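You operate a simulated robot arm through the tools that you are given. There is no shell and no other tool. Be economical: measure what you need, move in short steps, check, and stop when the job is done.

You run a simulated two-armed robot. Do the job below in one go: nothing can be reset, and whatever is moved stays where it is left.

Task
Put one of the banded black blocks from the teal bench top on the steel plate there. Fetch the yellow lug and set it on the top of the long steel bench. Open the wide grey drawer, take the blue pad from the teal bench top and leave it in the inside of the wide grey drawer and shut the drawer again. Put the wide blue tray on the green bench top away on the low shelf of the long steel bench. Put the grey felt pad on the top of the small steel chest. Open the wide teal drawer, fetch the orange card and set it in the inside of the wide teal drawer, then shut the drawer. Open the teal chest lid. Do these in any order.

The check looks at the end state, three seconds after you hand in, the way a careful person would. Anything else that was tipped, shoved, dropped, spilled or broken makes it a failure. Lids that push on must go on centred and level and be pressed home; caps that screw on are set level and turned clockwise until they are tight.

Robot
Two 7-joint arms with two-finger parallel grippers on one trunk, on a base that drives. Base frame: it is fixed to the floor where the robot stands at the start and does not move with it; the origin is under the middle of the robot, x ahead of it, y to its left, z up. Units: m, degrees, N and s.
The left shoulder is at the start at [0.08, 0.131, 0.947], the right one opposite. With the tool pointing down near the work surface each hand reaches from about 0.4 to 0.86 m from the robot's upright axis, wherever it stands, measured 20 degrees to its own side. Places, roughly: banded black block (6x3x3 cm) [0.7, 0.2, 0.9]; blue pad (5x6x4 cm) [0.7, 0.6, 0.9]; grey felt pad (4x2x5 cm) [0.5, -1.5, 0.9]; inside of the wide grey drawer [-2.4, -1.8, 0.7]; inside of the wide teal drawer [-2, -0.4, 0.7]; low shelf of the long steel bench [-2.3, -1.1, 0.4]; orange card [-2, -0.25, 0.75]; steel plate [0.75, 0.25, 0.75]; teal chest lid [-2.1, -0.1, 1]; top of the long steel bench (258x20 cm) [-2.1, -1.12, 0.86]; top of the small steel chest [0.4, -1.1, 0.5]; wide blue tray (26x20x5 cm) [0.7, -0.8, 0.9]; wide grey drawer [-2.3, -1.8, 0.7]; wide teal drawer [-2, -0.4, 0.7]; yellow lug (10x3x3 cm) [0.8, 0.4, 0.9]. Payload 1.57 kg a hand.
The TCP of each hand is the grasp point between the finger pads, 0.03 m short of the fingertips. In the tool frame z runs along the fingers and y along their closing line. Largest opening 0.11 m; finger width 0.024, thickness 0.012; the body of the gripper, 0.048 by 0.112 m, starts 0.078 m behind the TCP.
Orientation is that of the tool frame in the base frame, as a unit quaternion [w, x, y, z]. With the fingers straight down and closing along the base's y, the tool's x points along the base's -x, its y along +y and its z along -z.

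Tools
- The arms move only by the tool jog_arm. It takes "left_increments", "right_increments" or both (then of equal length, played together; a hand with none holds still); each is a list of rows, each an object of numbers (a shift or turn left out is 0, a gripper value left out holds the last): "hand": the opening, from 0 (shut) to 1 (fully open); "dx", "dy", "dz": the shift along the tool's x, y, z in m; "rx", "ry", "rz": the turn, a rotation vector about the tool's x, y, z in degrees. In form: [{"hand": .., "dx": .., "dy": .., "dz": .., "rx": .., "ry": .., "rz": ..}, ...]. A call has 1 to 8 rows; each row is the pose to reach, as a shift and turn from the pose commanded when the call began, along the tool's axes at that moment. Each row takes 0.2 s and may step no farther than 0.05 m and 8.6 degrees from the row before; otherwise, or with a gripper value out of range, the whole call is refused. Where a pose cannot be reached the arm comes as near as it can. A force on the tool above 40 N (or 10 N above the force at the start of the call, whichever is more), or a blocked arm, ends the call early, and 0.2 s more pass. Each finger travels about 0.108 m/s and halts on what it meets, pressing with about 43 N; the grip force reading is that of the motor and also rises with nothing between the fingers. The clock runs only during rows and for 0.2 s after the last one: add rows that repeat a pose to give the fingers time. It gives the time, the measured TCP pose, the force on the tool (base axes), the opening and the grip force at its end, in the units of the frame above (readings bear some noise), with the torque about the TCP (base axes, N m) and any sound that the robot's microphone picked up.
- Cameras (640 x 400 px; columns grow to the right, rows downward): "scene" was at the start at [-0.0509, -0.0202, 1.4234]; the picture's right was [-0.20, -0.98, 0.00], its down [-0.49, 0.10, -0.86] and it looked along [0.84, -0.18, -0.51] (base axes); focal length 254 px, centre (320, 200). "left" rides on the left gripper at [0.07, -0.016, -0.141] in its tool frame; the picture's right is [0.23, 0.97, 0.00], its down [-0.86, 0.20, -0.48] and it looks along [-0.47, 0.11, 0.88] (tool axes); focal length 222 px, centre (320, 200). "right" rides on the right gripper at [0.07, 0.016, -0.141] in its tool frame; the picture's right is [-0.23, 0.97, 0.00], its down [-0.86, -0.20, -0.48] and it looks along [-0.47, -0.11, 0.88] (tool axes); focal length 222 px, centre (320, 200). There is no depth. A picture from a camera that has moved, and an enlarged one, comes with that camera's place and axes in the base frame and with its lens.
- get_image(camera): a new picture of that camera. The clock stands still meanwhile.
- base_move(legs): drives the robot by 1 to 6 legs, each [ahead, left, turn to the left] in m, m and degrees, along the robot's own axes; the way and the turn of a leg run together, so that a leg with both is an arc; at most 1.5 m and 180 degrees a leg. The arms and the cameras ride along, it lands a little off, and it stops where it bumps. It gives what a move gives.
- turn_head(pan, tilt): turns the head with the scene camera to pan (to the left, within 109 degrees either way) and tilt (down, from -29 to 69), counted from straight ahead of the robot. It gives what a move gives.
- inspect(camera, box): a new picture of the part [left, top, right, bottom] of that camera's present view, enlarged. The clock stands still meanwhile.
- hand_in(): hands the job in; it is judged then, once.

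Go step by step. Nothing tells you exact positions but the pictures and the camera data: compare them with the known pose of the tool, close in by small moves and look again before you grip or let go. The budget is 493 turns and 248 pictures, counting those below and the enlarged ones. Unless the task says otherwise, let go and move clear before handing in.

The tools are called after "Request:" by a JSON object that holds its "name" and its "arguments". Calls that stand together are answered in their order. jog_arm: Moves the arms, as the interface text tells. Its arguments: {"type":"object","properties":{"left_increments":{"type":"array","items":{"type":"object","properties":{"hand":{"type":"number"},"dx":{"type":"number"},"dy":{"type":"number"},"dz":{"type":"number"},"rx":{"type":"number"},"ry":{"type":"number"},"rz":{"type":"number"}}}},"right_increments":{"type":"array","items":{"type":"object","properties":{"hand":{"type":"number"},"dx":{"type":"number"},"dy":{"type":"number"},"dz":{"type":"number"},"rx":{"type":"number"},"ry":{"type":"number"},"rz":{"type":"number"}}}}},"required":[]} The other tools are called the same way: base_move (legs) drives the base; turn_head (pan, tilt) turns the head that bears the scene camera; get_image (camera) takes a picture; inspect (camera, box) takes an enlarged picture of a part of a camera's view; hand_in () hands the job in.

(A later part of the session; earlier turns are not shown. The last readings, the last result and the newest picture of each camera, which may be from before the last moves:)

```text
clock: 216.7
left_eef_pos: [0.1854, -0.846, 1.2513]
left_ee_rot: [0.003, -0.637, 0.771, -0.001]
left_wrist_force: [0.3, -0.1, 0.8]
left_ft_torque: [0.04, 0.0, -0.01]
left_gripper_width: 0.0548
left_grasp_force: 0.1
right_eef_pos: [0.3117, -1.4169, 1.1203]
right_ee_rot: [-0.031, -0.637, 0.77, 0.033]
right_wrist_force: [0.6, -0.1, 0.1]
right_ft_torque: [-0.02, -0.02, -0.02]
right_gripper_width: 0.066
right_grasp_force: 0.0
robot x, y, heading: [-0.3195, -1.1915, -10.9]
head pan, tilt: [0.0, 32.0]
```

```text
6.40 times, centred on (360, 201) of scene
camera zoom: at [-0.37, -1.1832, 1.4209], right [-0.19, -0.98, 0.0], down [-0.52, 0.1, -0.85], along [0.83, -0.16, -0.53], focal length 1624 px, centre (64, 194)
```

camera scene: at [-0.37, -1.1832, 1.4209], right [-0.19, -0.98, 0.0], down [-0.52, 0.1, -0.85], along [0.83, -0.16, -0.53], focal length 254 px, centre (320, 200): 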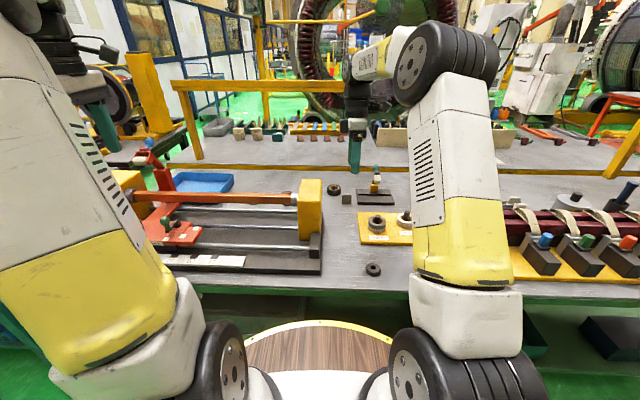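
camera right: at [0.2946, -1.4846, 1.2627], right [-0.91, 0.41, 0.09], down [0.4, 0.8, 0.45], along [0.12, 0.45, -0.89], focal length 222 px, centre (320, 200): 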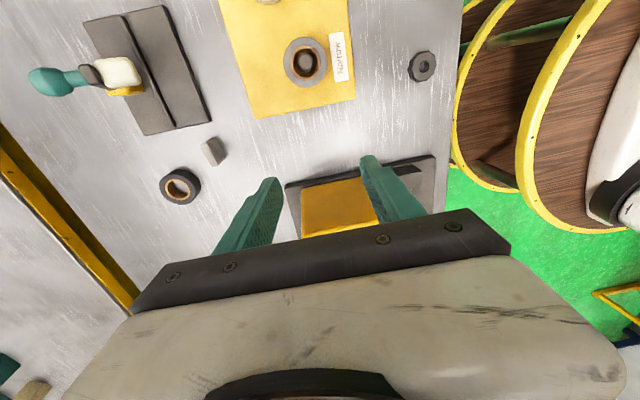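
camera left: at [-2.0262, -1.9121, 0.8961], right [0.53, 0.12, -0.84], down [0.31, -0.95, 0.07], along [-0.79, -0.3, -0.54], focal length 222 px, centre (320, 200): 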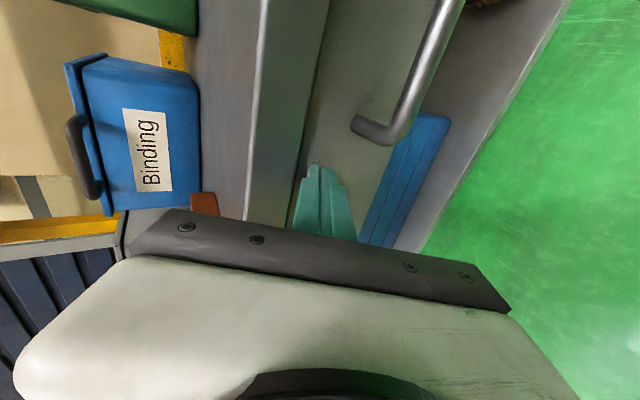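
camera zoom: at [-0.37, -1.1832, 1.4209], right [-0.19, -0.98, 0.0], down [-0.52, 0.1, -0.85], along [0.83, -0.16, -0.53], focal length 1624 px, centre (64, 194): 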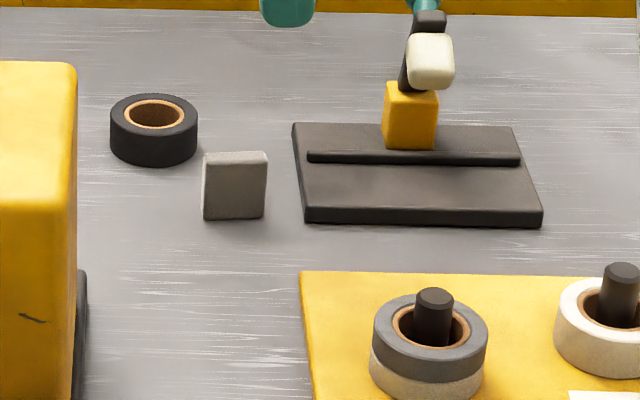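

The pad stands upright (4 wide, 2 deep, 5 high). I'll grip it across its width, with the hand in the plain orientation; correcting tilt and turning now.

Request:
{"name": "jog_arm", "arguments": {"right_increments": [{"rx": 5.1}]}}

Request:
{"name": "jog_arm", "arguments": {"right_increments": [{"rz": 8, "dy": -0.02, "dx": 0.001}, {"rz": 16, "dy": -0.04, "dx": 0.002}, {"rz": 24, "dy": -0.06, "dx": 0.003}, {"rz": 32, "dy": -0.08, "dx": 0.004}, {"rz": 40, "dy": -0.1, "dx": 0.005}, {"rz": 48, "dy": -0.12, "dx": 0.006}, {"rz": 56, "dy": -0.14, "dx": 0.007}, {"rz": 64, "dy": -0.16, "dx": 0.008}]}}

Request:
{"name": "jog_arm", "arguments": {"right_increments": [{"rz": 8.5}, {"rz": 17, "dz": 0.04}, {"rz": 26, "dz": 0.08}]}}

Request:
{"name": "get_image", "arguments": {"camera": "right"}}

```text
clock: 217.1
left_eef_pos: [0.1866, -0.845, 1.2518]
left_ee_rot: [0.004, -0.638, 0.77, -0.001]
left_wrist_force: [0.5, -0.3, -0.3]
left_ft_torque: [0.0, 0.03, -0.01]
left_gripper_width: 0.0548
left_grasp_force: 0.0
right_eef_pos: [0.3131, -1.417, 1.1197]
right_ee_rot: [-0.002, -0.637, 0.771, -0.002]
right_wrist_force: [0.0, 0.2, 0.4]
right_ft_torque: [0.01, 0.02, -0.03]
right_gripper_width: 0.0659
right_grasp_force: 0.2
robot x, y, heading: [-0.3226, -1.1957, -11.2]
head pan, tilt: [0.0, 32.0]
```

```text
clock: 218.9
left_eef_pos: [0.1854, -0.8453, 1.2515]
left_ee_rot: [0.003, -0.637, 0.771, -0.001]
left_wrist_force: [-0.5, 0.0, -0.6]
left_ft_torque: [0.01, -0.01, 0.05]
left_gripper_width: 0.0548
left_grasp_force: 0.0
right_eef_pos: [0.4223, -1.4508, 1.1031]
right_ee_rot: [-0.001, -0.13, 0.991, -0.002]
right_wrist_force: [0.2, 0.3, 1.1]
right_ft_torque: [-0.03, -0.01, 0.01]
right_gripper_width: 0.0657
right_grasp_force: 0.0
right hand out of reach, approached as far as the arm can: row 6, 7, 8
robot x, y, heading: [-0.323, -1.1897, -11.2]
head pan, tilt: [0.0, 32.0]
```

```text
refused: row 3 steps farther than a row can; nothing moved
```

```text
64 pictures are left
camera right: at [0.3499, -1.4526, 1.244], right [-0.03, 1.0, 0.0], down [0.88, 0.03, 0.48], along [0.48, 0.01, -0.88], focal length 222 px, centre (320, 200)
```

right: 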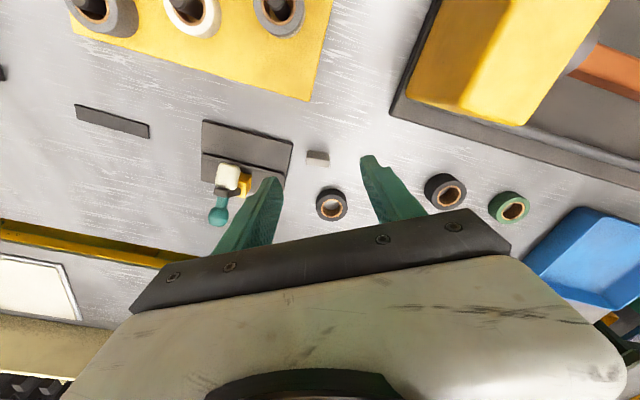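

Request:
{"name": "base_move", "arguments": {"legs": [[0.05, 0, 0]]}}

Request:
{"name": "jog_arm", "arguments": {"right_increments": [{"rz": 8.5, "dz": 0.03}, {"rz": 17, "dz": 0.06}, {"rz": 25.5, "dz": 0.09}]}}

Request:
{"name": "get_image", "arguments": {"camera": "right"}}

Request:
{"name": "inspect", "arguments": {"camera": "scene", "box": [290, 150, 410, 230]}}

```text
clock: 219.8
left_eef_pos: [0.2346, -0.8556, 1.2508]
left_ee_rot: [0.004, -0.637, 0.771, -0.002]
left_wrist_force: [1.1, 0.2, 1.5]
left_ft_torque: [0.0, 0.01, -0.01]
left_gripper_width: 0.0548
left_grasp_force: 0.1
right_eef_pos: [0.4714, -1.4594, 1.1029]
right_ee_rot: [-0.001, -0.132, 0.991, -0.003]
right_wrist_force: [-0.9, -0.5, 0.4]
right_ft_torque: [0.0, 0.01, -0.03]
right_gripper_width: 0.0659
right_grasp_force: 0.0
robot x, y, heading: [-0.2729, -1.1976, -10.9]
head pan, tilt: [0.0, 32.0]
```

```text
clock: 220.6
left_eef_pos: [0.2347, -0.8548, 1.2531]
left_ee_rot: [0.003, -0.637, 0.771, -0.002]
left_wrist_force: [-0.7, -0.5, -0.4]
left_ft_torque: [0.0, 0.0, 0.01]
left_gripper_width: 0.0553
left_grasp_force: 0.1
right_eef_pos: [0.4701, -1.4593, 1.0153]
right_ee_rot: [0.0, 0.091, 0.996, -0.003]
right_wrist_force: [-0.2, -0.6, 0.0]
right_ft_torque: [0.0, 0.01, -0.03]
right_gripper_width: 0.066
right_grasp_force: 0.0
robot x, y, heading: [-0.2726, -1.2051, -11.0]
head pan, tilt: [0.0, 32.0]
```

```text
63 pictures are left
camera right: at [0.4036, -1.4303, 1.1557], right [0.4, 0.92, 0.0], down [0.81, -0.35, 0.48], along [0.44, -0.19, -0.88], focal length 222 px, centre (320, 200)
```

right: 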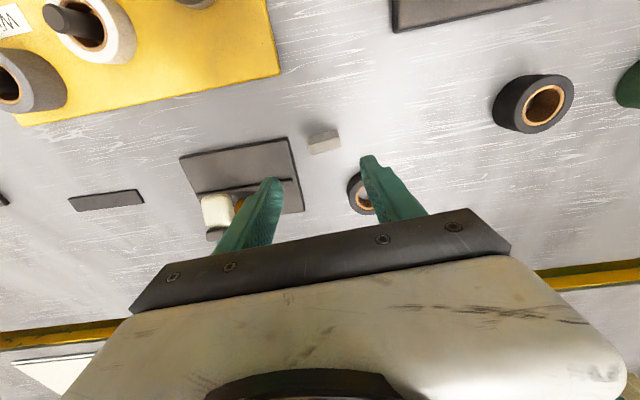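

```text
5.00 times, centred on (350, 190) of scene
camera zoom: at [-0.3208, -1.1927, 1.4209], right [-0.19, -0.98, 0.0], down [-0.52, 0.1, -0.85], along [0.83, -0.16, -0.53], focal length 1269 px, centre (170, 250)
```

zoom: 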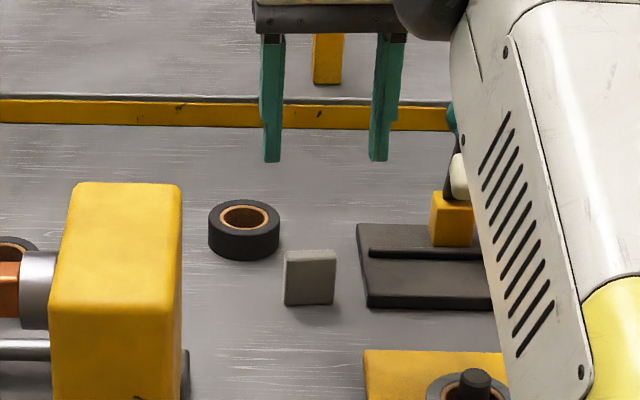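

Request:
{"name": "jog_arm", "arguments": {"right_increments": [{"dx": 0.016, "dy": 0.007, "dz": 0.02}, {"dx": 0.016, "dy": 0.007, "dz": 0.06}]}}

Request:
{"name": "inspect", "arguments": {"camera": "right", "box": [220, 80, 420, 230]}}

Request:
{"name": "inspect", "arguments": {"camera": "scene", "box": [290, 150, 410, 230]}}

```text
clock: 221.2
left_eef_pos: [0.2343, -0.8538, 1.252]
left_ee_rot: [0.004, -0.637, 0.771, -0.002]
left_wrist_force: [-0.2, -0.1, 0.8]
left_ft_torque: [-0.03, -0.03, -0.02]
left_gripper_width: 0.0551
left_grasp_force: 0.1
right_eef_pos: [0.4561, -1.4505, 0.9531]
right_ee_rot: [0.0, 0.09, 0.996, -0.002]
right_wrist_force: [-0.6, 0.3, -0.1]
right_ft_torque: [-0.01, -0.02, 0.01]
right_gripper_width: 0.0662
right_grasp_force: 0.1
robot x, y, heading: [-0.2727, -1.2038, -11.2]
head pan, tilt: [0.0, 32.0]
```

```text
2.67 times, centred on (320, 155) of right
camera zoom: at [0.3901, -1.4224, 1.0943], right [0.4, 0.92, -0.01], down [0.81, -0.35, 0.48], along [0.44, -0.19, -0.88], focal length 592 px, centre (320, 320)
```

zoom: 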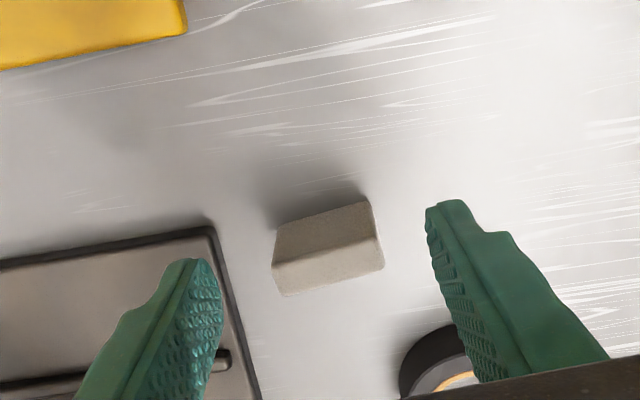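

```text
5.00 times, centred on (350, 190) of scene
camera zoom: at [-0.321, -1.1926, 1.4209], right [-0.19, -0.98, 0.0], down [-0.52, 0.1, -0.85], along [0.83, -0.16, -0.53], focal length 1269 px, centre (170, 250)
```

zoom: 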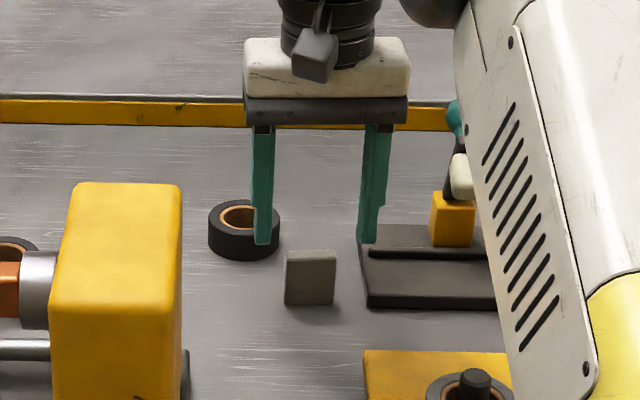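

Request:
{"name": "jog_arm", "arguments": {"right_increments": [{"dx": -0.006, "dz": 0.02}, {"dx": -0.006, "dz": 0.036}, {"dx": -0.006, "dz": 0.036, "hand": 0}, {"dx": -0.006, "dz": 0.036, "hand": 0}, {"dx": -0.006, "dz": 0.036, "hand": 0}]}}

Request:
{"name": "inspect", "arguments": {"camera": "right", "box": [220, 80, 420, 230]}}

```text
clock: 222.4
left_eef_pos: [0.2356, -0.8546, 1.2516]
left_ee_rot: [0.003, -0.638, 0.77, -0.002]
left_wrist_force: [0.5, -0.1, 1.1]
left_ft_torque: [0.01, 0.02, -0.01]
left_gripper_width: 0.0549
left_grasp_force: 0.1
right_eef_pos: [0.463, -1.4517, 0.9175]
right_ee_rot: [0.0, 0.09, 0.996, -0.003]
right_wrist_force: [-0.8, 0.6, -0.4]
right_ft_torque: [0.01, -0.01, -0.02]
right_gripper_width: 0.0379
right_grasp_force: 42.5
robot x, y, heading: [-0.2701, -1.2011, -10.9]
head pan, tilt: [0.0, 32.0]
```

```text
2.67 times, centred on (320, 155) of right
camera zoom: at [0.3961, -1.4232, 1.0581], right [0.4, 0.92, -0.01], down [0.81, -0.35, 0.48], along [0.44, -0.19, -0.88], focal length 592 px, centre (320, 320)
```

zoom: 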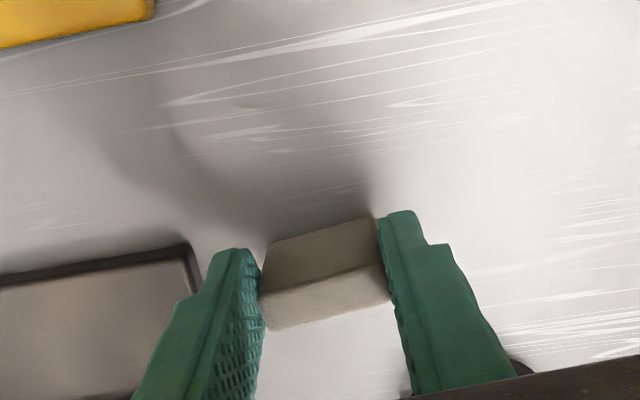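

Pad gripped. I lift it, back away and go left in front of the small chest.

Request:
{"name": "jog_arm", "arguments": {"right_increments": [{"dz": -0.04}, {"dz": -0.09}, {"dz": -0.14, "dx": 0.03}, {"dz": -0.17, "dx": 0.07}, {"dz": -0.18, "dx": 0.11}]}}

Request:
{"name": "base_move", "arguments": {"legs": [[-0.35, 0, 0], [-0.216, 0.385, 0]]}}

Request:
{"name": "turn_head", "arguments": {"pan": 0, "tilt": 40}}

Request:
{"name": "get_image", "arguments": {"camera": "scene"}}

```text
refused: row 3 steps farther than a row can; nothing moved
```

```text
clock: 226.9
left_eef_pos: [-0.2603, -0.3706, 1.2524]
left_ee_rot: [0.003, -0.64, 0.768, -0.001]
left_wrist_force: [-0.5, -0.2, -0.5]
left_ft_torque: [0.02, 0.04, -0.01]
left_gripper_width: 0.0552
left_grasp_force: 0.0
right_eef_pos: [-0.0266, -0.9658, 0.9166]
right_ee_rot: [0.0, 0.086, 0.996, -0.003]
right_wrist_force: [-0.3, 0.3, -0.2]
right_ft_torque: [0.04, 0.01, 0.01]
right_gripper_width: 0.0378
right_grasp_force: 43.0
robot x, y, heading: [-0.7638, -0.7182, -10.4]
head pan, tilt: [0.0, 32.0]
```

```text
clock: 227.6
left_eef_pos: [-0.259, -0.3684, 1.2513]
left_ee_rot: [0.003, -0.64, 0.768, -0.001]
left_wrist_force: [-0.1, 0.3, 0.9]
left_ft_torque: [0.03, 0.02, -0.02]
left_gripper_width: 0.0552
left_grasp_force: 0.1
right_eef_pos: [-0.0273, -0.9653, 0.9172]
right_ee_rot: [-0.001, 0.086, 0.996, -0.003]
right_wrist_force: [-0.5, -0.5, 0.3]
right_ft_torque: [0.04, -0.02, 0.01]
right_gripper_width: 0.0375
right_grasp_force: 42.5
robot x, y, heading: [-0.7649, -0.7182, -10.4]
head pan, tilt: [0.0, 40.0]
```

```text
58 pictures are left
camera scene: at [-0.8169, -0.7104, 1.4087], right [-0.18, -0.98, 0.0], down [-0.63, 0.12, -0.77], along [0.75, -0.14, -0.64], focal length 254 px, centre (320, 200)
```

scene: 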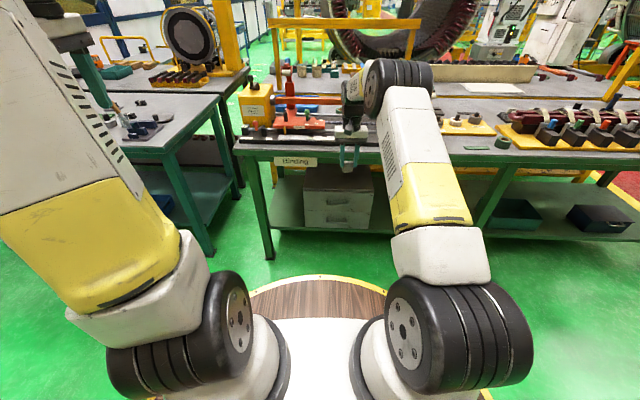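

My lift was refused but the base still drove; the pad was slid off the bench edge. I check whether anything was disturbed.

Request:
{"name": "inspect", "arguments": {"camera": "scene", "box": [230, 80, 640, 190]}}

Request:
{"name": "inspect", "arguments": {"camera": "scene", "box": [430, 95, 530, 160]}}

```text
1.56 times, centred on (435, 135) of scene
camera zoom: at [-0.8169, -0.7104, 1.4087], right [-0.18, -0.98, 0.0], down [-0.63, 0.12, -0.77], along [0.75, -0.14, -0.64], focal length 396 px, centre (140, 302)
```

zoom: 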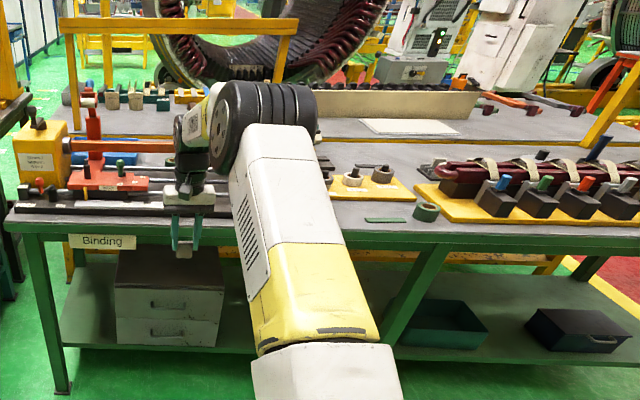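

```text
6.15 times, centred on (480, 128) of scene
camera zoom: at [-0.8169, -0.7104, 1.4087], right [-0.18, -0.98, 0.0], down [-0.63, 0.12, -0.77], along [0.75, -0.14, -0.64], focal length 1561 px, centre (-665, 646)
```

zoom: 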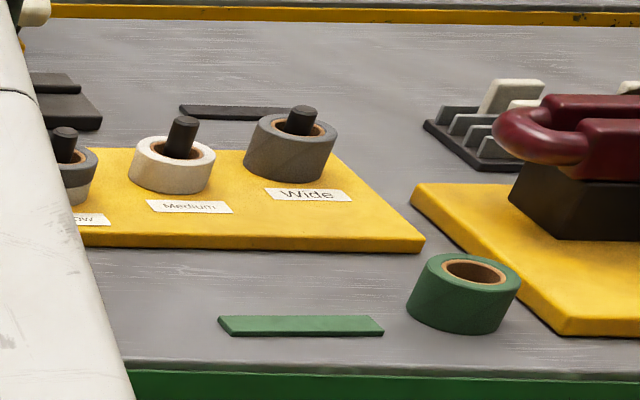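

Request:
{"name": "jog_arm", "arguments": {"right_increments": [{"ry": -8, "dz": 0.04}, {"ry": -16, "dz": 0.08}, {"ry": -24, "dz": 0.12}, {"ry": -32, "dz": 0.16}, {"ry": -40, "dz": 0.2}, {"ry": -48, "dz": 0.24}, {"ry": -56, "dz": 0.28}, {"ry": -64, "dz": 0.32}]}}

Request:
{"name": "get_image", "arguments": {"camera": "scene"}}

```text
clock: 229.4
left_eef_pos: [-0.2601, -0.3696, 1.2515]
left_ee_rot: [0.004, -0.641, 0.768, -0.001]
left_wrist_force: [-0.2, 0.5, -1.2]
left_ft_torque: [-0.02, -0.04, -0.02]
left_gripper_width: 0.0551
left_grasp_force: 0.0
right_eef_pos: [-0.0284, -0.9675, 0.5965]
right_ee_rot: [0.529, 0.071, 0.844, -0.048]
right_wrist_force: [0.6, -0.3, -0.7]
right_ft_torque: [-0.02, 0.02, -0.02]
right_gripper_width: 0.0377
right_grasp_force: 43.0
robot x, y, heading: [-0.7628, -0.7161, -10.7]
head pan, tilt: [0.0, 40.0]
```

```text
55 pictures are left
camera scene: at [-0.8171, -0.7102, 1.4086], right [-0.18, -0.98, 0.0], down [-0.63, 0.12, -0.77], along [0.75, -0.14, -0.64], focal length 254 px, centre (320, 200)
```

scene: 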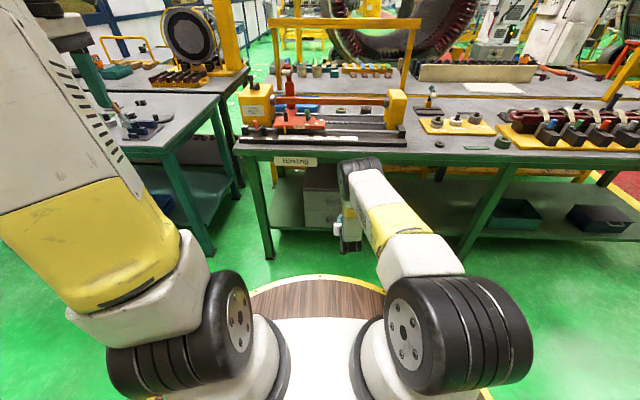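

Nothing was disturbed (the washer is still at (0.10,-1.43)). I continue turning the hand horizontal.

Request:
{"name": "jog_arm", "arguments": {"right_increments": [{"ry": -8, "dx": 0.015}, {"ry": -16, "dx": 0.03}, {"ry": -24, "dx": 0.045}, {"ry": -26, "dx": 0.06}]}}

Request:
{"name": "get_image", "arguments": {"camera": "right"}}

Request:
{"name": "inspect", "arguments": {"camera": "scene", "box": [260, 130, 440, 260]}}

```text
clock: 230.4
left_eef_pos: [-0.2593, -0.3701, 1.2527]
left_ee_rot: [0.004, -0.64, 0.769, -0.002]
left_wrist_force: [0.0, -0.1, 0.0]
left_ft_torque: [-0.01, -0.03, -0.02]
left_gripper_width: 0.055
left_grasp_force: 0.1
right_eef_pos: [-0.0525, -0.9633, 0.5451]
right_ee_rot: [0.705, 0.059, 0.704, -0.062]
right_wrist_force: [0.3, 0.6, 0.5]
right_ft_torque: [0.0, 0.01, 0.02]
right_gripper_width: 0.038
right_grasp_force: 43.4
robot x, y, heading: [-0.7638, -0.7213, -10.6]
head pan, tilt: [0.0, 40.0]
```

```text
54 pictures are left
camera right: at [-0.19, -0.9234, 0.4745], right [0.17, 0.96, 0.22], down [-0.51, -0.11, 0.85], along [0.85, -0.26, 0.47], focal length 222 px, centre (320, 200)
```

right: 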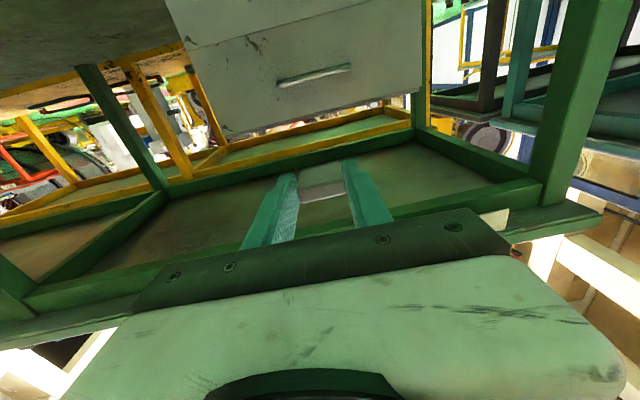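

```text
3.08 times, centred on (350, 195) of scene
camera zoom: at [-0.8169, -0.7103, 1.4087], right [-0.18, -0.98, 0.0], down [-0.63, 0.12, -0.77], along [0.75, -0.14, -0.64], focal length 781 px, centre (228, 215)
```

zoom: 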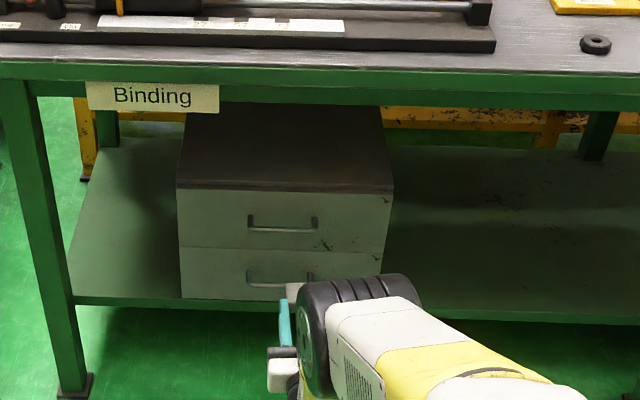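

Chest front top edge centre ≈(0.28,-1.02), top z≈0.515. The pad is laterally aligned; I extend the arm 0.13 and raise it to about 0.575, then drive ahead.

Request:
{"name": "jog_arm", "arguments": {"right_increments": [{"dz": 0.03, "dx": -0.02}, {"dz": 0.07, "dx": -0.03}, {"dz": 0.1, "dx": -0.03}, {"dz": 0.13, "dx": -0.03}]}}

Request:
{"name": "base_move", "arguments": {"legs": [[0.16, 0, 0]]}}

Request:
{"name": "get_image", "arguments": {"camera": "right"}}

Request:
{"name": "get_image", "arguments": {"camera": "scene"}}

```text
clock: 231.4
left_eef_pos: [-0.2597, -0.3703, 1.2512]
left_ee_rot: [0.004, -0.641, 0.768, -0.002]
left_wrist_force: [1.3, 0.8, -0.3]
left_ft_torque: [0.04, 0.03, -0.02]
left_gripper_width: 0.0547
left_grasp_force: 0.0
right_eef_pos: [0.0332, -0.9809, 0.578]
right_ee_rot: [0.704, 0.06, 0.705, -0.062]
right_wrist_force: [0.4, 0.0, 0.1]
right_ft_torque: [-0.01, 0.02, 0.01]
right_gripper_width: 0.0378
right_grasp_force: 42.9
right hand out of reach, approached as far as the arm can: row 3, 4
robot x, y, heading: [-0.7634, -0.7199, -10.7]
head pan, tilt: [0.0, 40.0]
```

```text
clock: 232.8
left_eef_pos: [-0.1056, -0.3992, 1.2523]
left_ee_rot: [0.004, -0.64, 0.769, -0.002]
left_wrist_force: [0.0, -0.3, 0.6]
left_ft_torque: [0.02, -0.01, 0.0]
left_gripper_width: 0.0547
left_grasp_force: 0.1
right_eef_pos: [0.1871, -1.0104, 0.5778]
right_ee_rot: [0.704, 0.06, 0.705, -0.064]
right_wrist_force: [0.1, -0.1, 0.4]
right_ft_torque: [0.01, 0.01, -0.02]
right_gripper_width: 0.0377
right_grasp_force: 43.2
robot x, y, heading: [-0.61, -0.7472, -10.4]
head pan, tilt: [0.0, 40.0]
```

```text
52 pictures are left
camera right: at [0.0504, -0.97, 0.5078], right [0.17, 0.96, 0.22], down [-0.5, -0.11, 0.86], along [0.85, -0.26, 0.47], focal length 222 px, centre (320, 200)
```

right: 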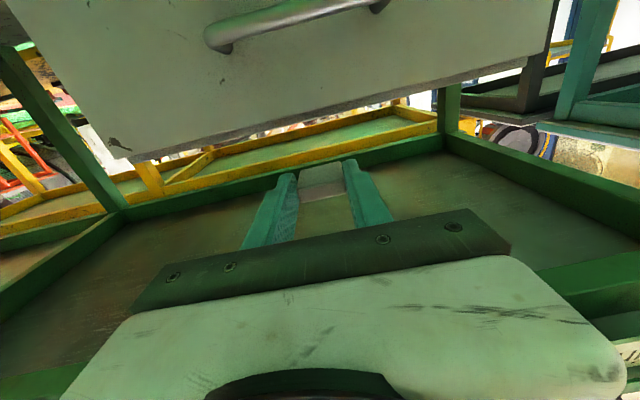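

```text
51 pictures are left
camera scene: at [-0.6626, -0.7392, 1.4087], right [-0.18, -0.98, 0.0], down [-0.63, 0.12, -0.77], along [0.75, -0.14, -0.64], focal length 254 px, centre (320, 200)
```

scene: 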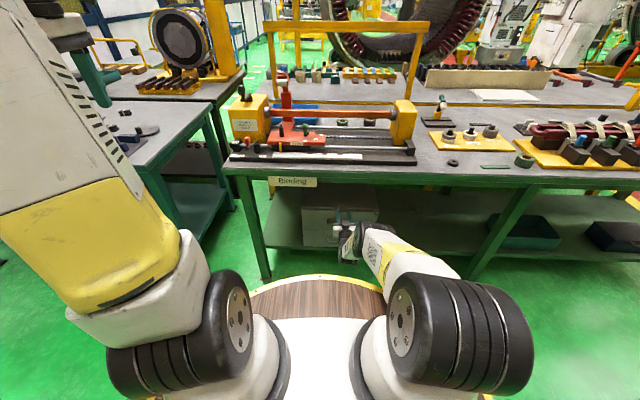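

Request:
{"name": "base_move", "arguments": {"legs": [[0.125, 0, 0]]}}

Request:
{"name": "get_image", "arguments": {"camera": "right"}}

Request:
{"name": "inspect", "arguments": {"camera": "scene", "box": [270, 150, 430, 270]}}

```text
clock: 234.1
left_eef_pos: [0.0206, -0.4228, 1.2513]
left_ee_rot: [0.003, -0.639, 0.769, -0.002]
left_wrist_force: [-0.2, 0.4, 0.8]
left_ft_torque: [0.0, -0.03, 0.02]
left_gripper_width: 0.0549
left_grasp_force: 0.0
right_eef_pos: [0.3105, -1.0352, 0.5763]
right_ee_rot: [0.704, 0.06, 0.705, -0.064]
right_wrist_force: [0.6, 0.7, 0.0]
right_ft_torque: [0.0, 0.02, -0.02]
right_gripper_width: 0.0376
right_grasp_force: 42.6
robot x, y, heading: [-0.4841, -0.7702, -10.6]
head pan, tilt: [0.0, 40.0]
```

```text
50 pictures are left
camera right: at [0.1737, -0.9947, 0.5077], right [0.17, 0.96, 0.22], down [-0.5, -0.11, 0.86], along [0.85, -0.26, 0.47], focal length 222 px, centre (320, 200)
```

right: 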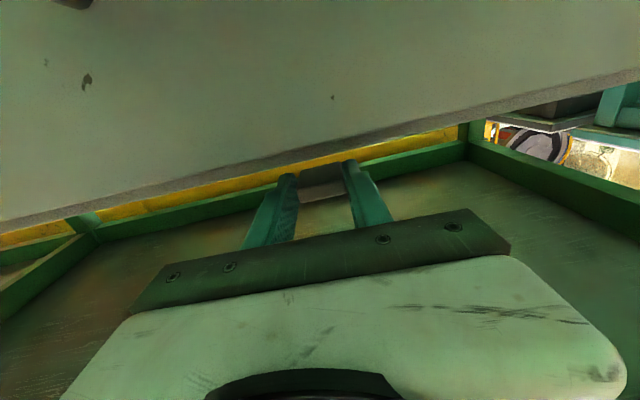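

```text
3.33 times, centred on (350, 210) of scene
camera zoom: at [-0.5387, -0.7624, 1.4087], right [-0.19, -0.98, 0.0], down [-0.63, 0.12, -0.77], along [0.75, -0.14, -0.64], focal length 846 px, centre (220, 167)
```

zoom: 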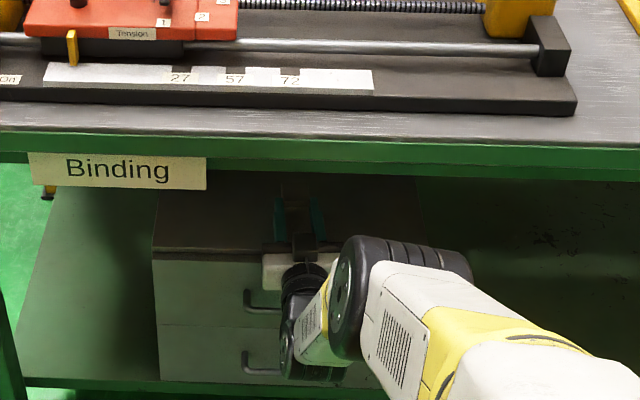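

Request:
{"name": "jog_arm", "arguments": {"right_increments": [{"dx": 0.012}, {"dx": 0.022}, {"dx": 0.026}]}}

Request:
{"name": "inspect", "arguments": {"camera": "right", "box": [230, 90, 430, 230]}}

```text
clock: 234.9
left_eef_pos: [0.0206, -0.424, 1.2518]
left_ee_rot: [0.002, -0.639, 0.769, 0.0]
left_wrist_force: [-0.2, 0.0, -0.2]
left_ft_torque: [-0.01, 0.02, 0.03]
left_gripper_width: 0.0551
left_grasp_force: 0.0
right_eef_pos: [0.3111, -1.035, 0.5771]
right_ee_rot: [0.704, 0.061, 0.705, -0.064]
right_wrist_force: [-0.3, 0.8, -0.2]
right_ft_torque: [-0.02, 0.02, -0.03]
right_gripper_width: 0.0376
right_grasp_force: 43.0
right hand out of reach, approached as far as the arm can: row 1, 2, 3
robot x, y, heading: [-0.4832, -0.7718, -10.8]
head pan, tilt: [0.0, 40.0]
```

```text
2.86 times, centred on (330, 160) of right
camera zoom: at [0.1738, -0.9947, 0.5077], right [0.17, 0.96, 0.22], down [-0.5, -0.11, 0.86], along [0.85, -0.26, 0.47], focal length 635 px, centre (291, 314)
```

zoom: 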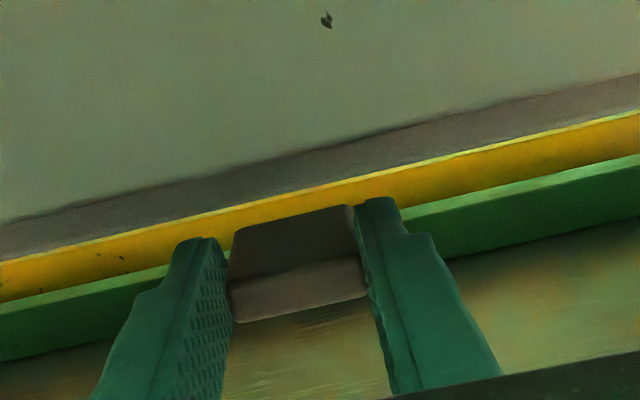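

Request:
{"name": "base_move", "arguments": {"legs": [[0.03, 0, 0]]}}

Request:
{"name": "jog_arm", "arguments": {"right_increments": [{"dz": -0.015, "dx": 0.005}, {"dz": -0.03, "dx": 0.012}, {"dz": -0.03, "dx": 0.022}]}}

Request:
{"name": "inspect", "arguments": {"camera": "right", "box": [230, 90, 430, 230]}}

Request:
{"name": "inspect", "arguments": {"camera": "scene", "box": [270, 150, 430, 270]}}

```text
clock: 235.7
left_eef_pos: [0.0499, -0.4287, 1.2512]
left_ee_rot: [0.003, -0.639, 0.77, -0.002]
left_wrist_force: [0.6, -0.1, 0.2]
left_ft_torque: [0.02, 0.01, 0.0]
left_gripper_width: 0.0549
left_grasp_force: 0.2
right_eef_pos: [0.3402, -1.0398, 0.5775]
right_ee_rot: [0.704, 0.061, 0.705, -0.064]
right_wrist_force: [0.7, -0.3, -0.6]
right_ft_torque: [0.04, 0.01, 0.01]
right_gripper_width: 0.0378
right_grasp_force: 43.6
robot x, y, heading: [-0.4548, -0.7752, -11.0]
head pan, tilt: [0.0, 40.0]
```

```text
clock: 236.5
left_eef_pos: [0.0493, -0.4294, 1.2516]
left_ee_rot: [0.003, -0.639, 0.769, -0.001]
left_wrist_force: [-0.2, -0.5, 0.0]
left_ft_torque: [-0.03, 0.02, 0.0]
left_gripper_width: 0.055
left_grasp_force: 0.0
right_eef_pos: [0.3105, -1.0355, 0.5651]
right_ee_rot: [0.704, 0.06, 0.705, -0.063]
right_wrist_force: [0.2, 0.1, 0.2]
right_ft_torque: [0.0, 0.01, 0.03]
right_gripper_width: 0.0377
right_grasp_force: 43.3
right hand out of reach, approached as far as the arm can: row 3
robot x, y, heading: [-0.457, -0.7765, -10.9]
head pan, tilt: [0.0, 40.0]
```

```text
2.86 times, centred on (330, 160) of right
camera zoom: at [0.1729, -0.9953, 0.4952], right [0.17, 0.96, 0.22], down [-0.5, -0.11, 0.86], along [0.85, -0.26, 0.46], focal length 635 px, centre (291, 314)
```

zoom: 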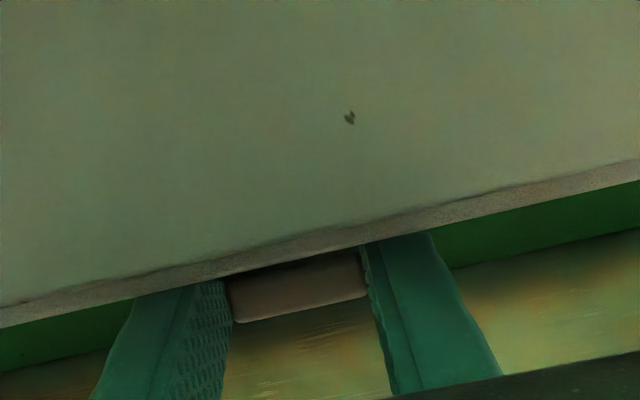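

```text
3.33 times, centred on (350, 210) of scene
camera zoom: at [-0.509, -0.768, 1.4087], right [-0.19, -0.98, 0.0], down [-0.63, 0.12, -0.77], along [0.75, -0.14, -0.64], focal length 846 px, centre (220, 167)
```

zoom: 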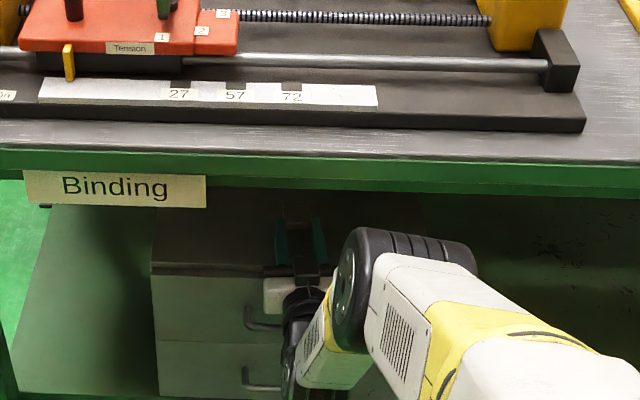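

Request:
{"name": "base_move", "arguments": {"legs": [[0.03, 0, 0]]}}

Request:
{"name": "jog_arm", "arguments": {"right_increments": [{"dz": -0.015}, {"dz": -0.03, "dx": 0.005}, {"dz": -0.03, "dx": 0.01}, {"dz": -0.03, "dx": 0.014}]}}

```text
clock: 237.4
left_eef_pos: [0.0798, -0.4357, 1.2515]
left_ee_rot: [0.003, -0.639, 0.769, -0.001]
left_wrist_force: [0.3, -0.3, 0.1]
left_ft_torque: [0.0, -0.02, 0.01]
left_gripper_width: 0.055
left_grasp_force: 0.1
right_eef_pos: [0.3393, -1.0414, 0.5649]
right_ee_rot: [0.703, 0.061, 0.705, -0.064]
right_wrist_force: [0.3, -1.0, 0.6]
right_ft_torque: [0.03, 0.05, -0.01]
right_gripper_width: 0.0378
right_grasp_force: 42.8
robot x, y, heading: [-0.4273, -0.7821, -10.7]
head pan, tilt: [0.0, 40.0]
```

```text
clock: 238.4
left_eef_pos: [0.0793, -0.434, 1.2514]
left_ee_rot: [0.004, -0.639, 0.769, -0.002]
left_wrist_force: [-0.3, 0.9, 0.6]
left_ft_torque: [0.0, 0.0, 0.0]
left_gripper_width: 0.0553
left_grasp_force: 0.1
right_eef_pos: [0.3126, -1.0367, 0.5543]
right_ee_rot: [0.706, 0.06, 0.703, -0.064]
right_wrist_force: [-9.5, 2.5, 18.7]
right_ft_torque: [0.75, 0.68, 0.33]
right_gripper_width: 0.0378
right_grasp_force: 43.3
robot x, y, heading: [-0.4244, -0.7815, -10.9]
head pan, tilt: [0.0, 40.0]
```

Contact on the chest top. Ease up 1 mm and release.

Request:
{"name": "jog_arm", "arguments": {"right_increments": [{"dx": -0.003}, {"dx": -0.003, "hand": 0.55}, {"dx": -0.003, "hand": 0.55}, {"dx": -0.003, "hand": 0.55}]}}

Request:
{"name": "inspect", "arguments": {"camera": "right", "box": [230, 90, 430, 230]}}

Request:
{"name": "base_move", "arguments": {"legs": [[-0.12, 0, 0]]}}

Request:
{"name": "inspect", "arguments": {"camera": "scene", "box": [270, 150, 430, 270]}}

```text
clock: 239.4
left_eef_pos: [0.0805, -0.4347, 1.2513]
left_ee_rot: [0.004, -0.639, 0.769, -0.001]
left_wrist_force: [-1.0, -0.1, 0.7]
left_ft_torque: [-0.02, 0.0, -0.01]
left_gripper_width: 0.0551
left_grasp_force: 0.1
right_eef_pos: [0.3099, -1.0359, 0.5528]
right_ee_rot: [0.703, 0.059, 0.706, -0.063]
right_wrist_force: [-0.5, -2.2, 2.8]
right_ft_torque: [0.11, -0.01, 0.02]
right_gripper_width: 0.0584
right_grasp_force: 0.0
robot x, y, heading: [-0.4241, -0.7818, -11.0]
head pan, tilt: [0.0, 40.0]
```

```text
2.86 times, centred on (330, 160) of right
camera zoom: at [0.1736, -0.9959, 0.4843], right [0.17, 0.96, 0.22], down [-0.5, -0.11, 0.86], along [0.85, -0.26, 0.46], focal length 635 px, centre (291, 314)
```

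zoom: 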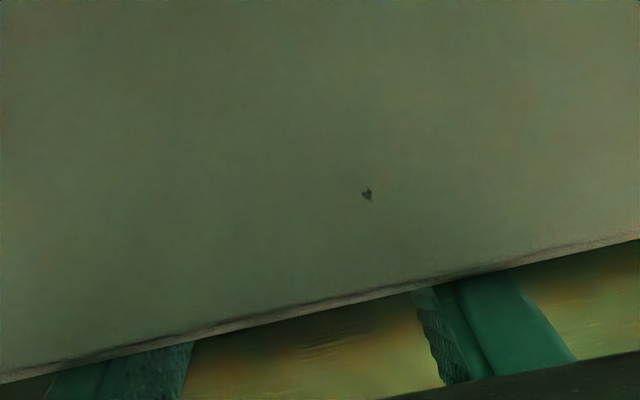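

```text
clock: 240.6
left_eef_pos: [-0.0394, -0.4129, 1.2517]
left_ee_rot: [0.003, -0.638, 0.77, -0.001]
left_wrist_force: [-0.4, 0.2, 0.5]
left_ft_torque: [0.0, 0.01, -0.01]
left_gripper_width: 0.0548
left_grasp_force: 0.2
right_eef_pos: [0.1926, -1.0151, 0.5542]
right_ee_rot: [0.703, 0.06, 0.705, -0.065]
right_wrist_force: [0.5, -0.1, -0.3]
right_ft_torque: [-0.03, -0.03, 0.01]
right_gripper_width: 0.0603
right_grasp_force: 0.1
robot x, y, heading: [-0.5435, -0.7571, -10.9]
head pan, tilt: [0.0, 40.0]
```

```text
3.33 times, centred on (350, 210) of scene
camera zoom: at [-0.5981, -0.751, 1.4087], right [-0.19, -0.98, 0.0], down [-0.63, 0.12, -0.77], along [0.75, -0.14, -0.64], focal length 846 px, centre (220, 167)
```

zoom: 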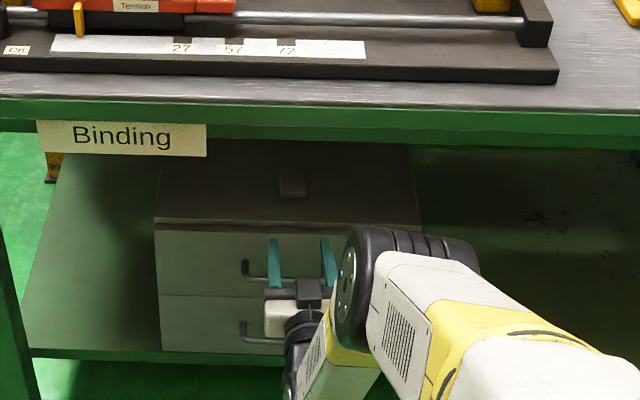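

Felt pad lies on the chest top. I back out and raise the right arm again.

Request:
{"name": "base_move", "arguments": {"legs": [[-0.25, 0, 0]]}}

Request:
{"name": "jog_arm", "arguments": {"right_increments": [{"ry": 8, "dx": -0.045}, {"ry": 16, "dx": -0.09}, {"ry": 24, "dx": -0.135}, {"ry": 32, "dx": -0.18}, {"ry": 40, "dx": -0.225}, {"ry": 48, "dx": -0.27}, {"ry": 56, "dx": -0.315}, {"ry": 64, "dx": -0.36}]}}

Request:
{"name": "jog_arm", "arguments": {"right_increments": [{"ry": 8, "dx": -0.03}, {"ry": 16, "dx": -0.06}, {"ry": 24, "dx": -0.09}, {"ry": 26, "dx": -0.12, "hand": 0.8}]}}

Request:
{"name": "turn_head", "arguments": {"pan": 0, "tilt": 30}}

Request:
{"name": "get_image", "arguments": {"camera": "scene"}}

```text
clock: 242.4
left_eef_pos: [-0.2873, -0.3647, 1.2519]
left_ee_rot: [0.003, -0.639, 0.769, -0.002]
left_wrist_force: [-0.3, -0.5, -0.8]
left_ft_torque: [0.0, 0.0, 0.02]
left_gripper_width: 0.0551
left_grasp_force: 0.2
right_eef_pos: [-0.0566, -0.9673, 0.5534]
right_ee_rot: [0.704, 0.06, 0.705, -0.064]
right_wrist_force: [-0.2, -0.1, -0.4]
right_ft_torque: [0.0, -0.04, 0.02]
right_gripper_width: 0.0604
right_grasp_force: 0.0
robot x, y, heading: [-0.7951, -0.7117, -10.8]
head pan, tilt: [0.0, 40.0]
```

```text
clock: 244.2
left_eef_pos: [-0.2864, -0.3647, 1.2508]
left_ee_rot: [0.003, -0.639, 0.769, -0.001]
left_wrist_force: [0.8, 0.2, 0.2]
left_ft_torque: [0.05, 0.05, -0.01]
left_gripper_width: 0.055
left_grasp_force: 0.0
right_eef_pos: [-0.0543, -0.9657, 0.9147]
right_ee_rot: [0.221, 0.086, 0.971, -0.022]
right_wrist_force: [-0.2, 0.3, 0.2]
right_ft_torque: [0.05, -0.01, 0.02]
right_gripper_width: 0.0604
right_grasp_force: 0.1
robot x, y, heading: [-0.7937, -0.7075, -10.7]
head pan, tilt: [0.0, 40.0]
```

```text
clock: 245.2
left_eef_pos: [-0.2874, -0.3648, 1.2523]
left_ee_rot: [0.004, -0.639, 0.769, 0.0]
left_wrist_force: [-0.4, 0.2, 0.0]
left_ft_torque: [0.02, -0.05, 0.02]
left_gripper_width: 0.055
left_grasp_force: 0.0
right_eef_pos: [-0.0096, -0.9722, 0.9558]
right_ee_rot: [0.01, 0.087, 0.996, -0.004]
right_wrist_force: [-0.8, -0.1, 0.3]
right_ft_torque: [-0.01, 0.01, 0.01]
right_gripper_width: 0.0879
right_grasp_force: 0.0
right hand out of reach, approached as far as the arm can: row 3, 4
robot x, y, heading: [-0.7937, -0.7088, -10.7]
head pan, tilt: [0.0, 40.0]
```

```text
clock: 245.9
left_eef_pos: [-0.2883, -0.3651, 1.252]
left_ee_rot: [0.004, -0.639, 0.77, -0.002]
left_wrist_force: [0.0, -0.4, 1.0]
left_ft_torque: [0.04, -0.01, -0.02]
left_gripper_width: 0.055
left_grasp_force: 0.1
right_eef_pos: [-0.0083, -0.9737, 0.9568]
right_ee_rot: [0.009, 0.087, 0.996, -0.003]
right_wrist_force: [-0.2, -0.1, -1.1]
right_ft_torque: [0.03, 0.0, 0.03]
right_gripper_width: 0.0878
right_grasp_force: 0.0
robot x, y, heading: [-0.7911, -0.7127, -10.8]
head pan, tilt: [0.0, 30.0]
```

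```text
43 pictures are left
camera scene: at [-0.8409, -0.7049, 1.424], right [-0.19, -0.98, 0.0], down [-0.49, 0.09, -0.87], along [0.85, -0.16, -0.5], focal length 254 px, centre (320, 200)
```

scene: 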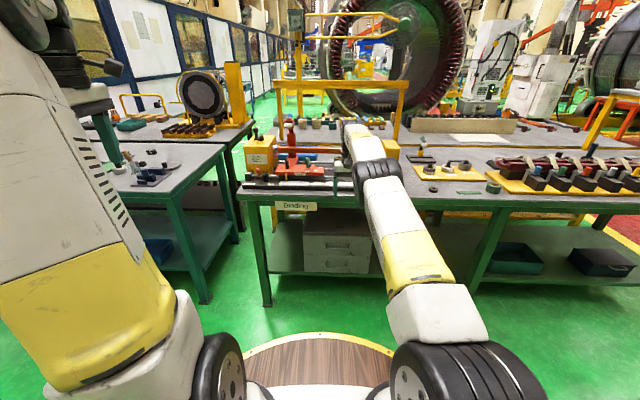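

Next the tray: it stands behind the machine, front wall at about x=0.55, y −0.76…−1.01, with a tall lever at (0.45,-0.80,1.15). I'll grip its front wall right of the lever with the right hand from above. First raise, tuck and turn that hand.

Request:
{"name": "jog_arm", "arguments": {"right_increments": [{"dx": 0.03, "dz": -0.03, "rz": -8}, {"dx": 0.06, "dz": -0.06, "rz": -16}, {"dx": 0.09, "dz": -0.09, "rz": -24}, {"dx": 0.12, "dz": -0.12, "rz": -32}, {"dx": 0.15, "dz": -0.15, "rz": -40}, {"dx": 0.18, "dz": -0.18, "rz": -48}, {"dx": 0.21, "dz": -0.2, "rz": -56}, {"dx": 0.23, "dz": -0.22, "rz": -64}]}}

Request:
{"name": "jog_arm", "arguments": {"right_increments": [{"rz": -8.5}, {"rz": -17}, {"rz": -25.5}]}}

Request:
{"name": "base_move", "arguments": {"legs": [[0.552, 0.146, 0]]}}

Request:
{"name": "get_image", "arguments": {"camera": "scene"}}

```text
clock: 247.8
left_eef_pos: [-0.2878, -0.3645, 1.2521]
left_ee_rot: [0.004, -0.638, 0.77, -0.001]
left_wrist_force: [-0.5, -0.8, -0.4]
left_ft_torque: [0.01, 0.0, 0.0]
left_gripper_width: 0.0549
left_grasp_force: 0.0
right_eef_pos: [-0.2355, -0.9314, 1.1764]
right_ee_rot: [-0.002, -0.454, 0.891, -0.001]
right_wrist_force: [0.4, 0.6, -0.5]
right_ft_torque: [0.0, -0.01, -0.03]
right_gripper_width: 0.088
right_grasp_force: 0.0
robot x, y, heading: [-0.7965, -0.7123, -10.7]
head pan, tilt: [0.0, 30.0]
```

```text
clock: 248.6
left_eef_pos: [-0.288, -0.3644, 1.251]
left_ee_rot: [0.004, -0.64, 0.769, -0.002]
left_wrist_force: [0.5, 0.1, -0.1]
left_ft_torque: [-0.01, 0.02, -0.02]
left_gripper_width: 0.0547
left_grasp_force: 0.0
right_eef_pos: [-0.2347, -0.931, 1.1766]
right_ee_rot: [-0.003, -0.641, 0.768, -0.001]
right_wrist_force: [0.5, 0.0, 0.5]
right_ft_torque: [-0.01, -0.04, 0.02]
right_gripper_width: 0.088
right_grasp_force: 0.0
robot x, y, heading: [-0.7953, -0.7138, -10.8]
head pan, tilt: [0.0, 30.0]
```

```text
clock: 251.8
left_eef_pos: [0.2844, -0.3337, 1.2519]
left_ee_rot: [0.003, -0.635, 0.772, -0.001]
left_wrist_force: [1.2, 0.1, 0.2]
left_ft_torque: [0.03, 0.03, -0.03]
left_gripper_width: 0.0552
left_grasp_force: 0.0
right_eef_pos: [0.3329, -0.9015, 1.177]
right_ee_rot: [-0.003, -0.636, 0.772, -0.001]
right_wrist_force: [0.6, 0.9, 0.3]
right_ft_torque: [0.0, -0.01, 0.01]
right_gripper_width: 0.088
right_grasp_force: 0.0
robot x, y, heading: [-0.2235, -0.6783, -11.3]
head pan, tilt: [0.0, 30.0]
```

```text
42 pictures are left
camera scene: at [-0.2714, -0.6682, 1.424], right [-0.2, -0.98, 0.0], down [-0.49, 0.1, -0.87], along [0.85, -0.17, -0.5], focal length 254 px, centre (320, 200)
```

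scene: 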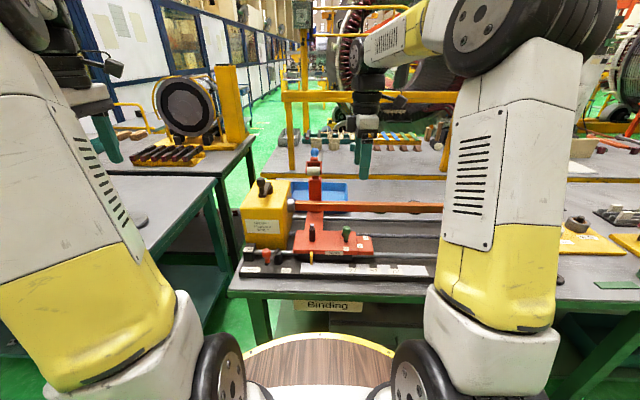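

Request:
{"name": "jog_arm", "arguments": {"right_increments": [{"dy": -0.045, "dz": 0.005}, {"dy": -0.09, "dz": 0.015}, {"dy": -0.13, "dz": 0.025}, {"dy": -0.165, "dz": 0.04}]}}

Request:
{"name": "get_image", "arguments": {"camera": "right"}}

```text
clock: 252.8
left_eef_pos: [0.2847, -0.3339, 1.2521]
left_ee_rot: [0.004, -0.634, 0.773, -0.002]
left_wrist_force: [-0.5, 0.1, 0.5]
left_ft_torque: [0.02, -0.05, 0.0]
left_gripper_width: 0.0552
left_grasp_force: 0.0
right_eef_pos: [0.4934, -0.9321, 1.1356]
right_ee_rot: [-0.003, -0.635, 0.772, -0.001]
right_wrist_force: [-0.1, 0.5, 0.2]
right_ft_torque: [0.02, -0.08, 0.01]
right_gripper_width: 0.0879
right_grasp_force: 0.2
robot x, y, heading: [-0.2251, -0.6796, -11.1]
head pan, tilt: [0.0, 30.0]
```

```text
41 pictures are left
camera right: at [0.4633, -0.9981, 1.2776], right [-0.91, 0.41, 0.0], down [0.36, 0.8, 0.47], along [0.19, 0.43, -0.88], focal length 222 px, centre (320, 200)
```

right: 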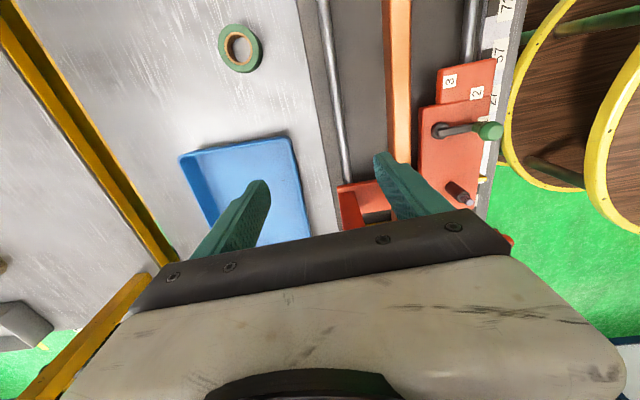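

The tray is clear to see: front wall from (0.539,-0.945), yawed about -15°. To keep the forearm clear of the lever I shift the base right by 0.2 m and come in from the right.

Request:
{"name": "base_move", "arguments": {"legs": [[0.026, -0.2, 0]]}}

Request:
{"name": "jog_arm", "arguments": {"right_increments": [{"dx": -0.04, "rz": 2}, {"dx": -0.08, "rz": 3.9}, {"dx": -0.12, "rz": 3.9}, {"dx": -0.16, "dy": -0.005, "rz": 3.9}, {"dx": -0.2, "dy": -0.015, "rz": 3.9}, {"dx": -0.235, "dy": -0.02, "rz": 3.9}, {"dx": -0.235, "dy": -0.02, "dz": 0.04, "rz": 3.9}]}}

Request:
{"name": "get_image", "arguments": {"camera": "right"}}

Request:
{"name": "get_image", "arguments": {"camera": "scene"}}

```text
clock: 254.4
left_eef_pos: [0.2702, -0.5375, 1.2513]
left_ee_rot: [0.003, -0.635, 0.773, -0.002]
left_wrist_force: [0.5, -0.3, -0.5]
left_ft_torque: [-0.03, -0.01, -0.02]
left_gripper_width: 0.055
left_grasp_force: 0.1
right_eef_pos: [0.4798, -1.1361, 1.1362]
right_ee_rot: [-0.003, -0.635, 0.772, -0.002]
right_wrist_force: [1.0, -0.6, 0.3]
right_ft_torque: [-0.03, -0.02, -0.02]
right_gripper_width: 0.088
right_grasp_force: 0.0
robot x, y, heading: [-0.236, -0.8779, -11.2]
head pan, tilt: [0.0, 30.0]
```

```text
clock: 256.0
left_eef_pos: [0.2714, -0.5379, 1.2514]
left_ee_rot: [0.003, -0.636, 0.772, -0.001]
left_wrist_force: [-0.1, -0.3, -0.4]
left_ft_torque: [0.0, -0.04, 0.05]
left_gripper_width: 0.0551
left_grasp_force: 0.0
right_eef_pos: [0.506, -0.9223, 1.0827]
right_ee_rot: [-0.001, -0.608, 0.794, -0.002]
right_wrist_force: [-0.3, 0.3, -0.2]
right_ft_torque: [0.01, -0.01, 0.01]
right_gripper_width: 0.0883
right_grasp_force: 0.1
right hand out of reach, approached as far as the arm can: row 3, 4, 5, 6, 7
robot x, y, heading: [-0.241, -0.8781, -11.2]
head pan, tilt: [0.0, 30.0]
```

```text
40 pictures are left
camera right: at [0.4718, -0.9845, 1.2241], right [-0.88, 0.47, 0.0], down [0.41, 0.78, 0.47], along [0.22, 0.42, -0.88], focal length 222 px, centre (320, 200)
```

right: 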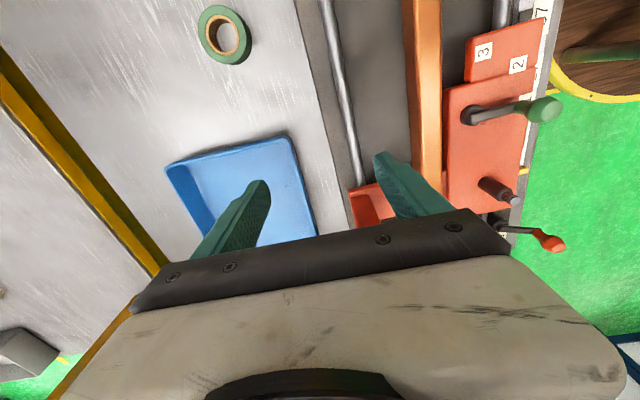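

```text
39 pictures are left
camera scene: at [-0.2856, -0.8728, 1.424], right [-0.2, -0.98, 0.0], down [-0.49, 0.1, -0.87], along [0.85, -0.17, -0.5], focal length 254 px, centre (320, 200)
```

scene: 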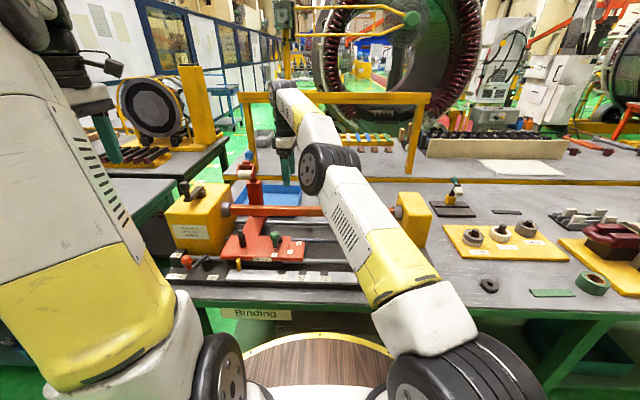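

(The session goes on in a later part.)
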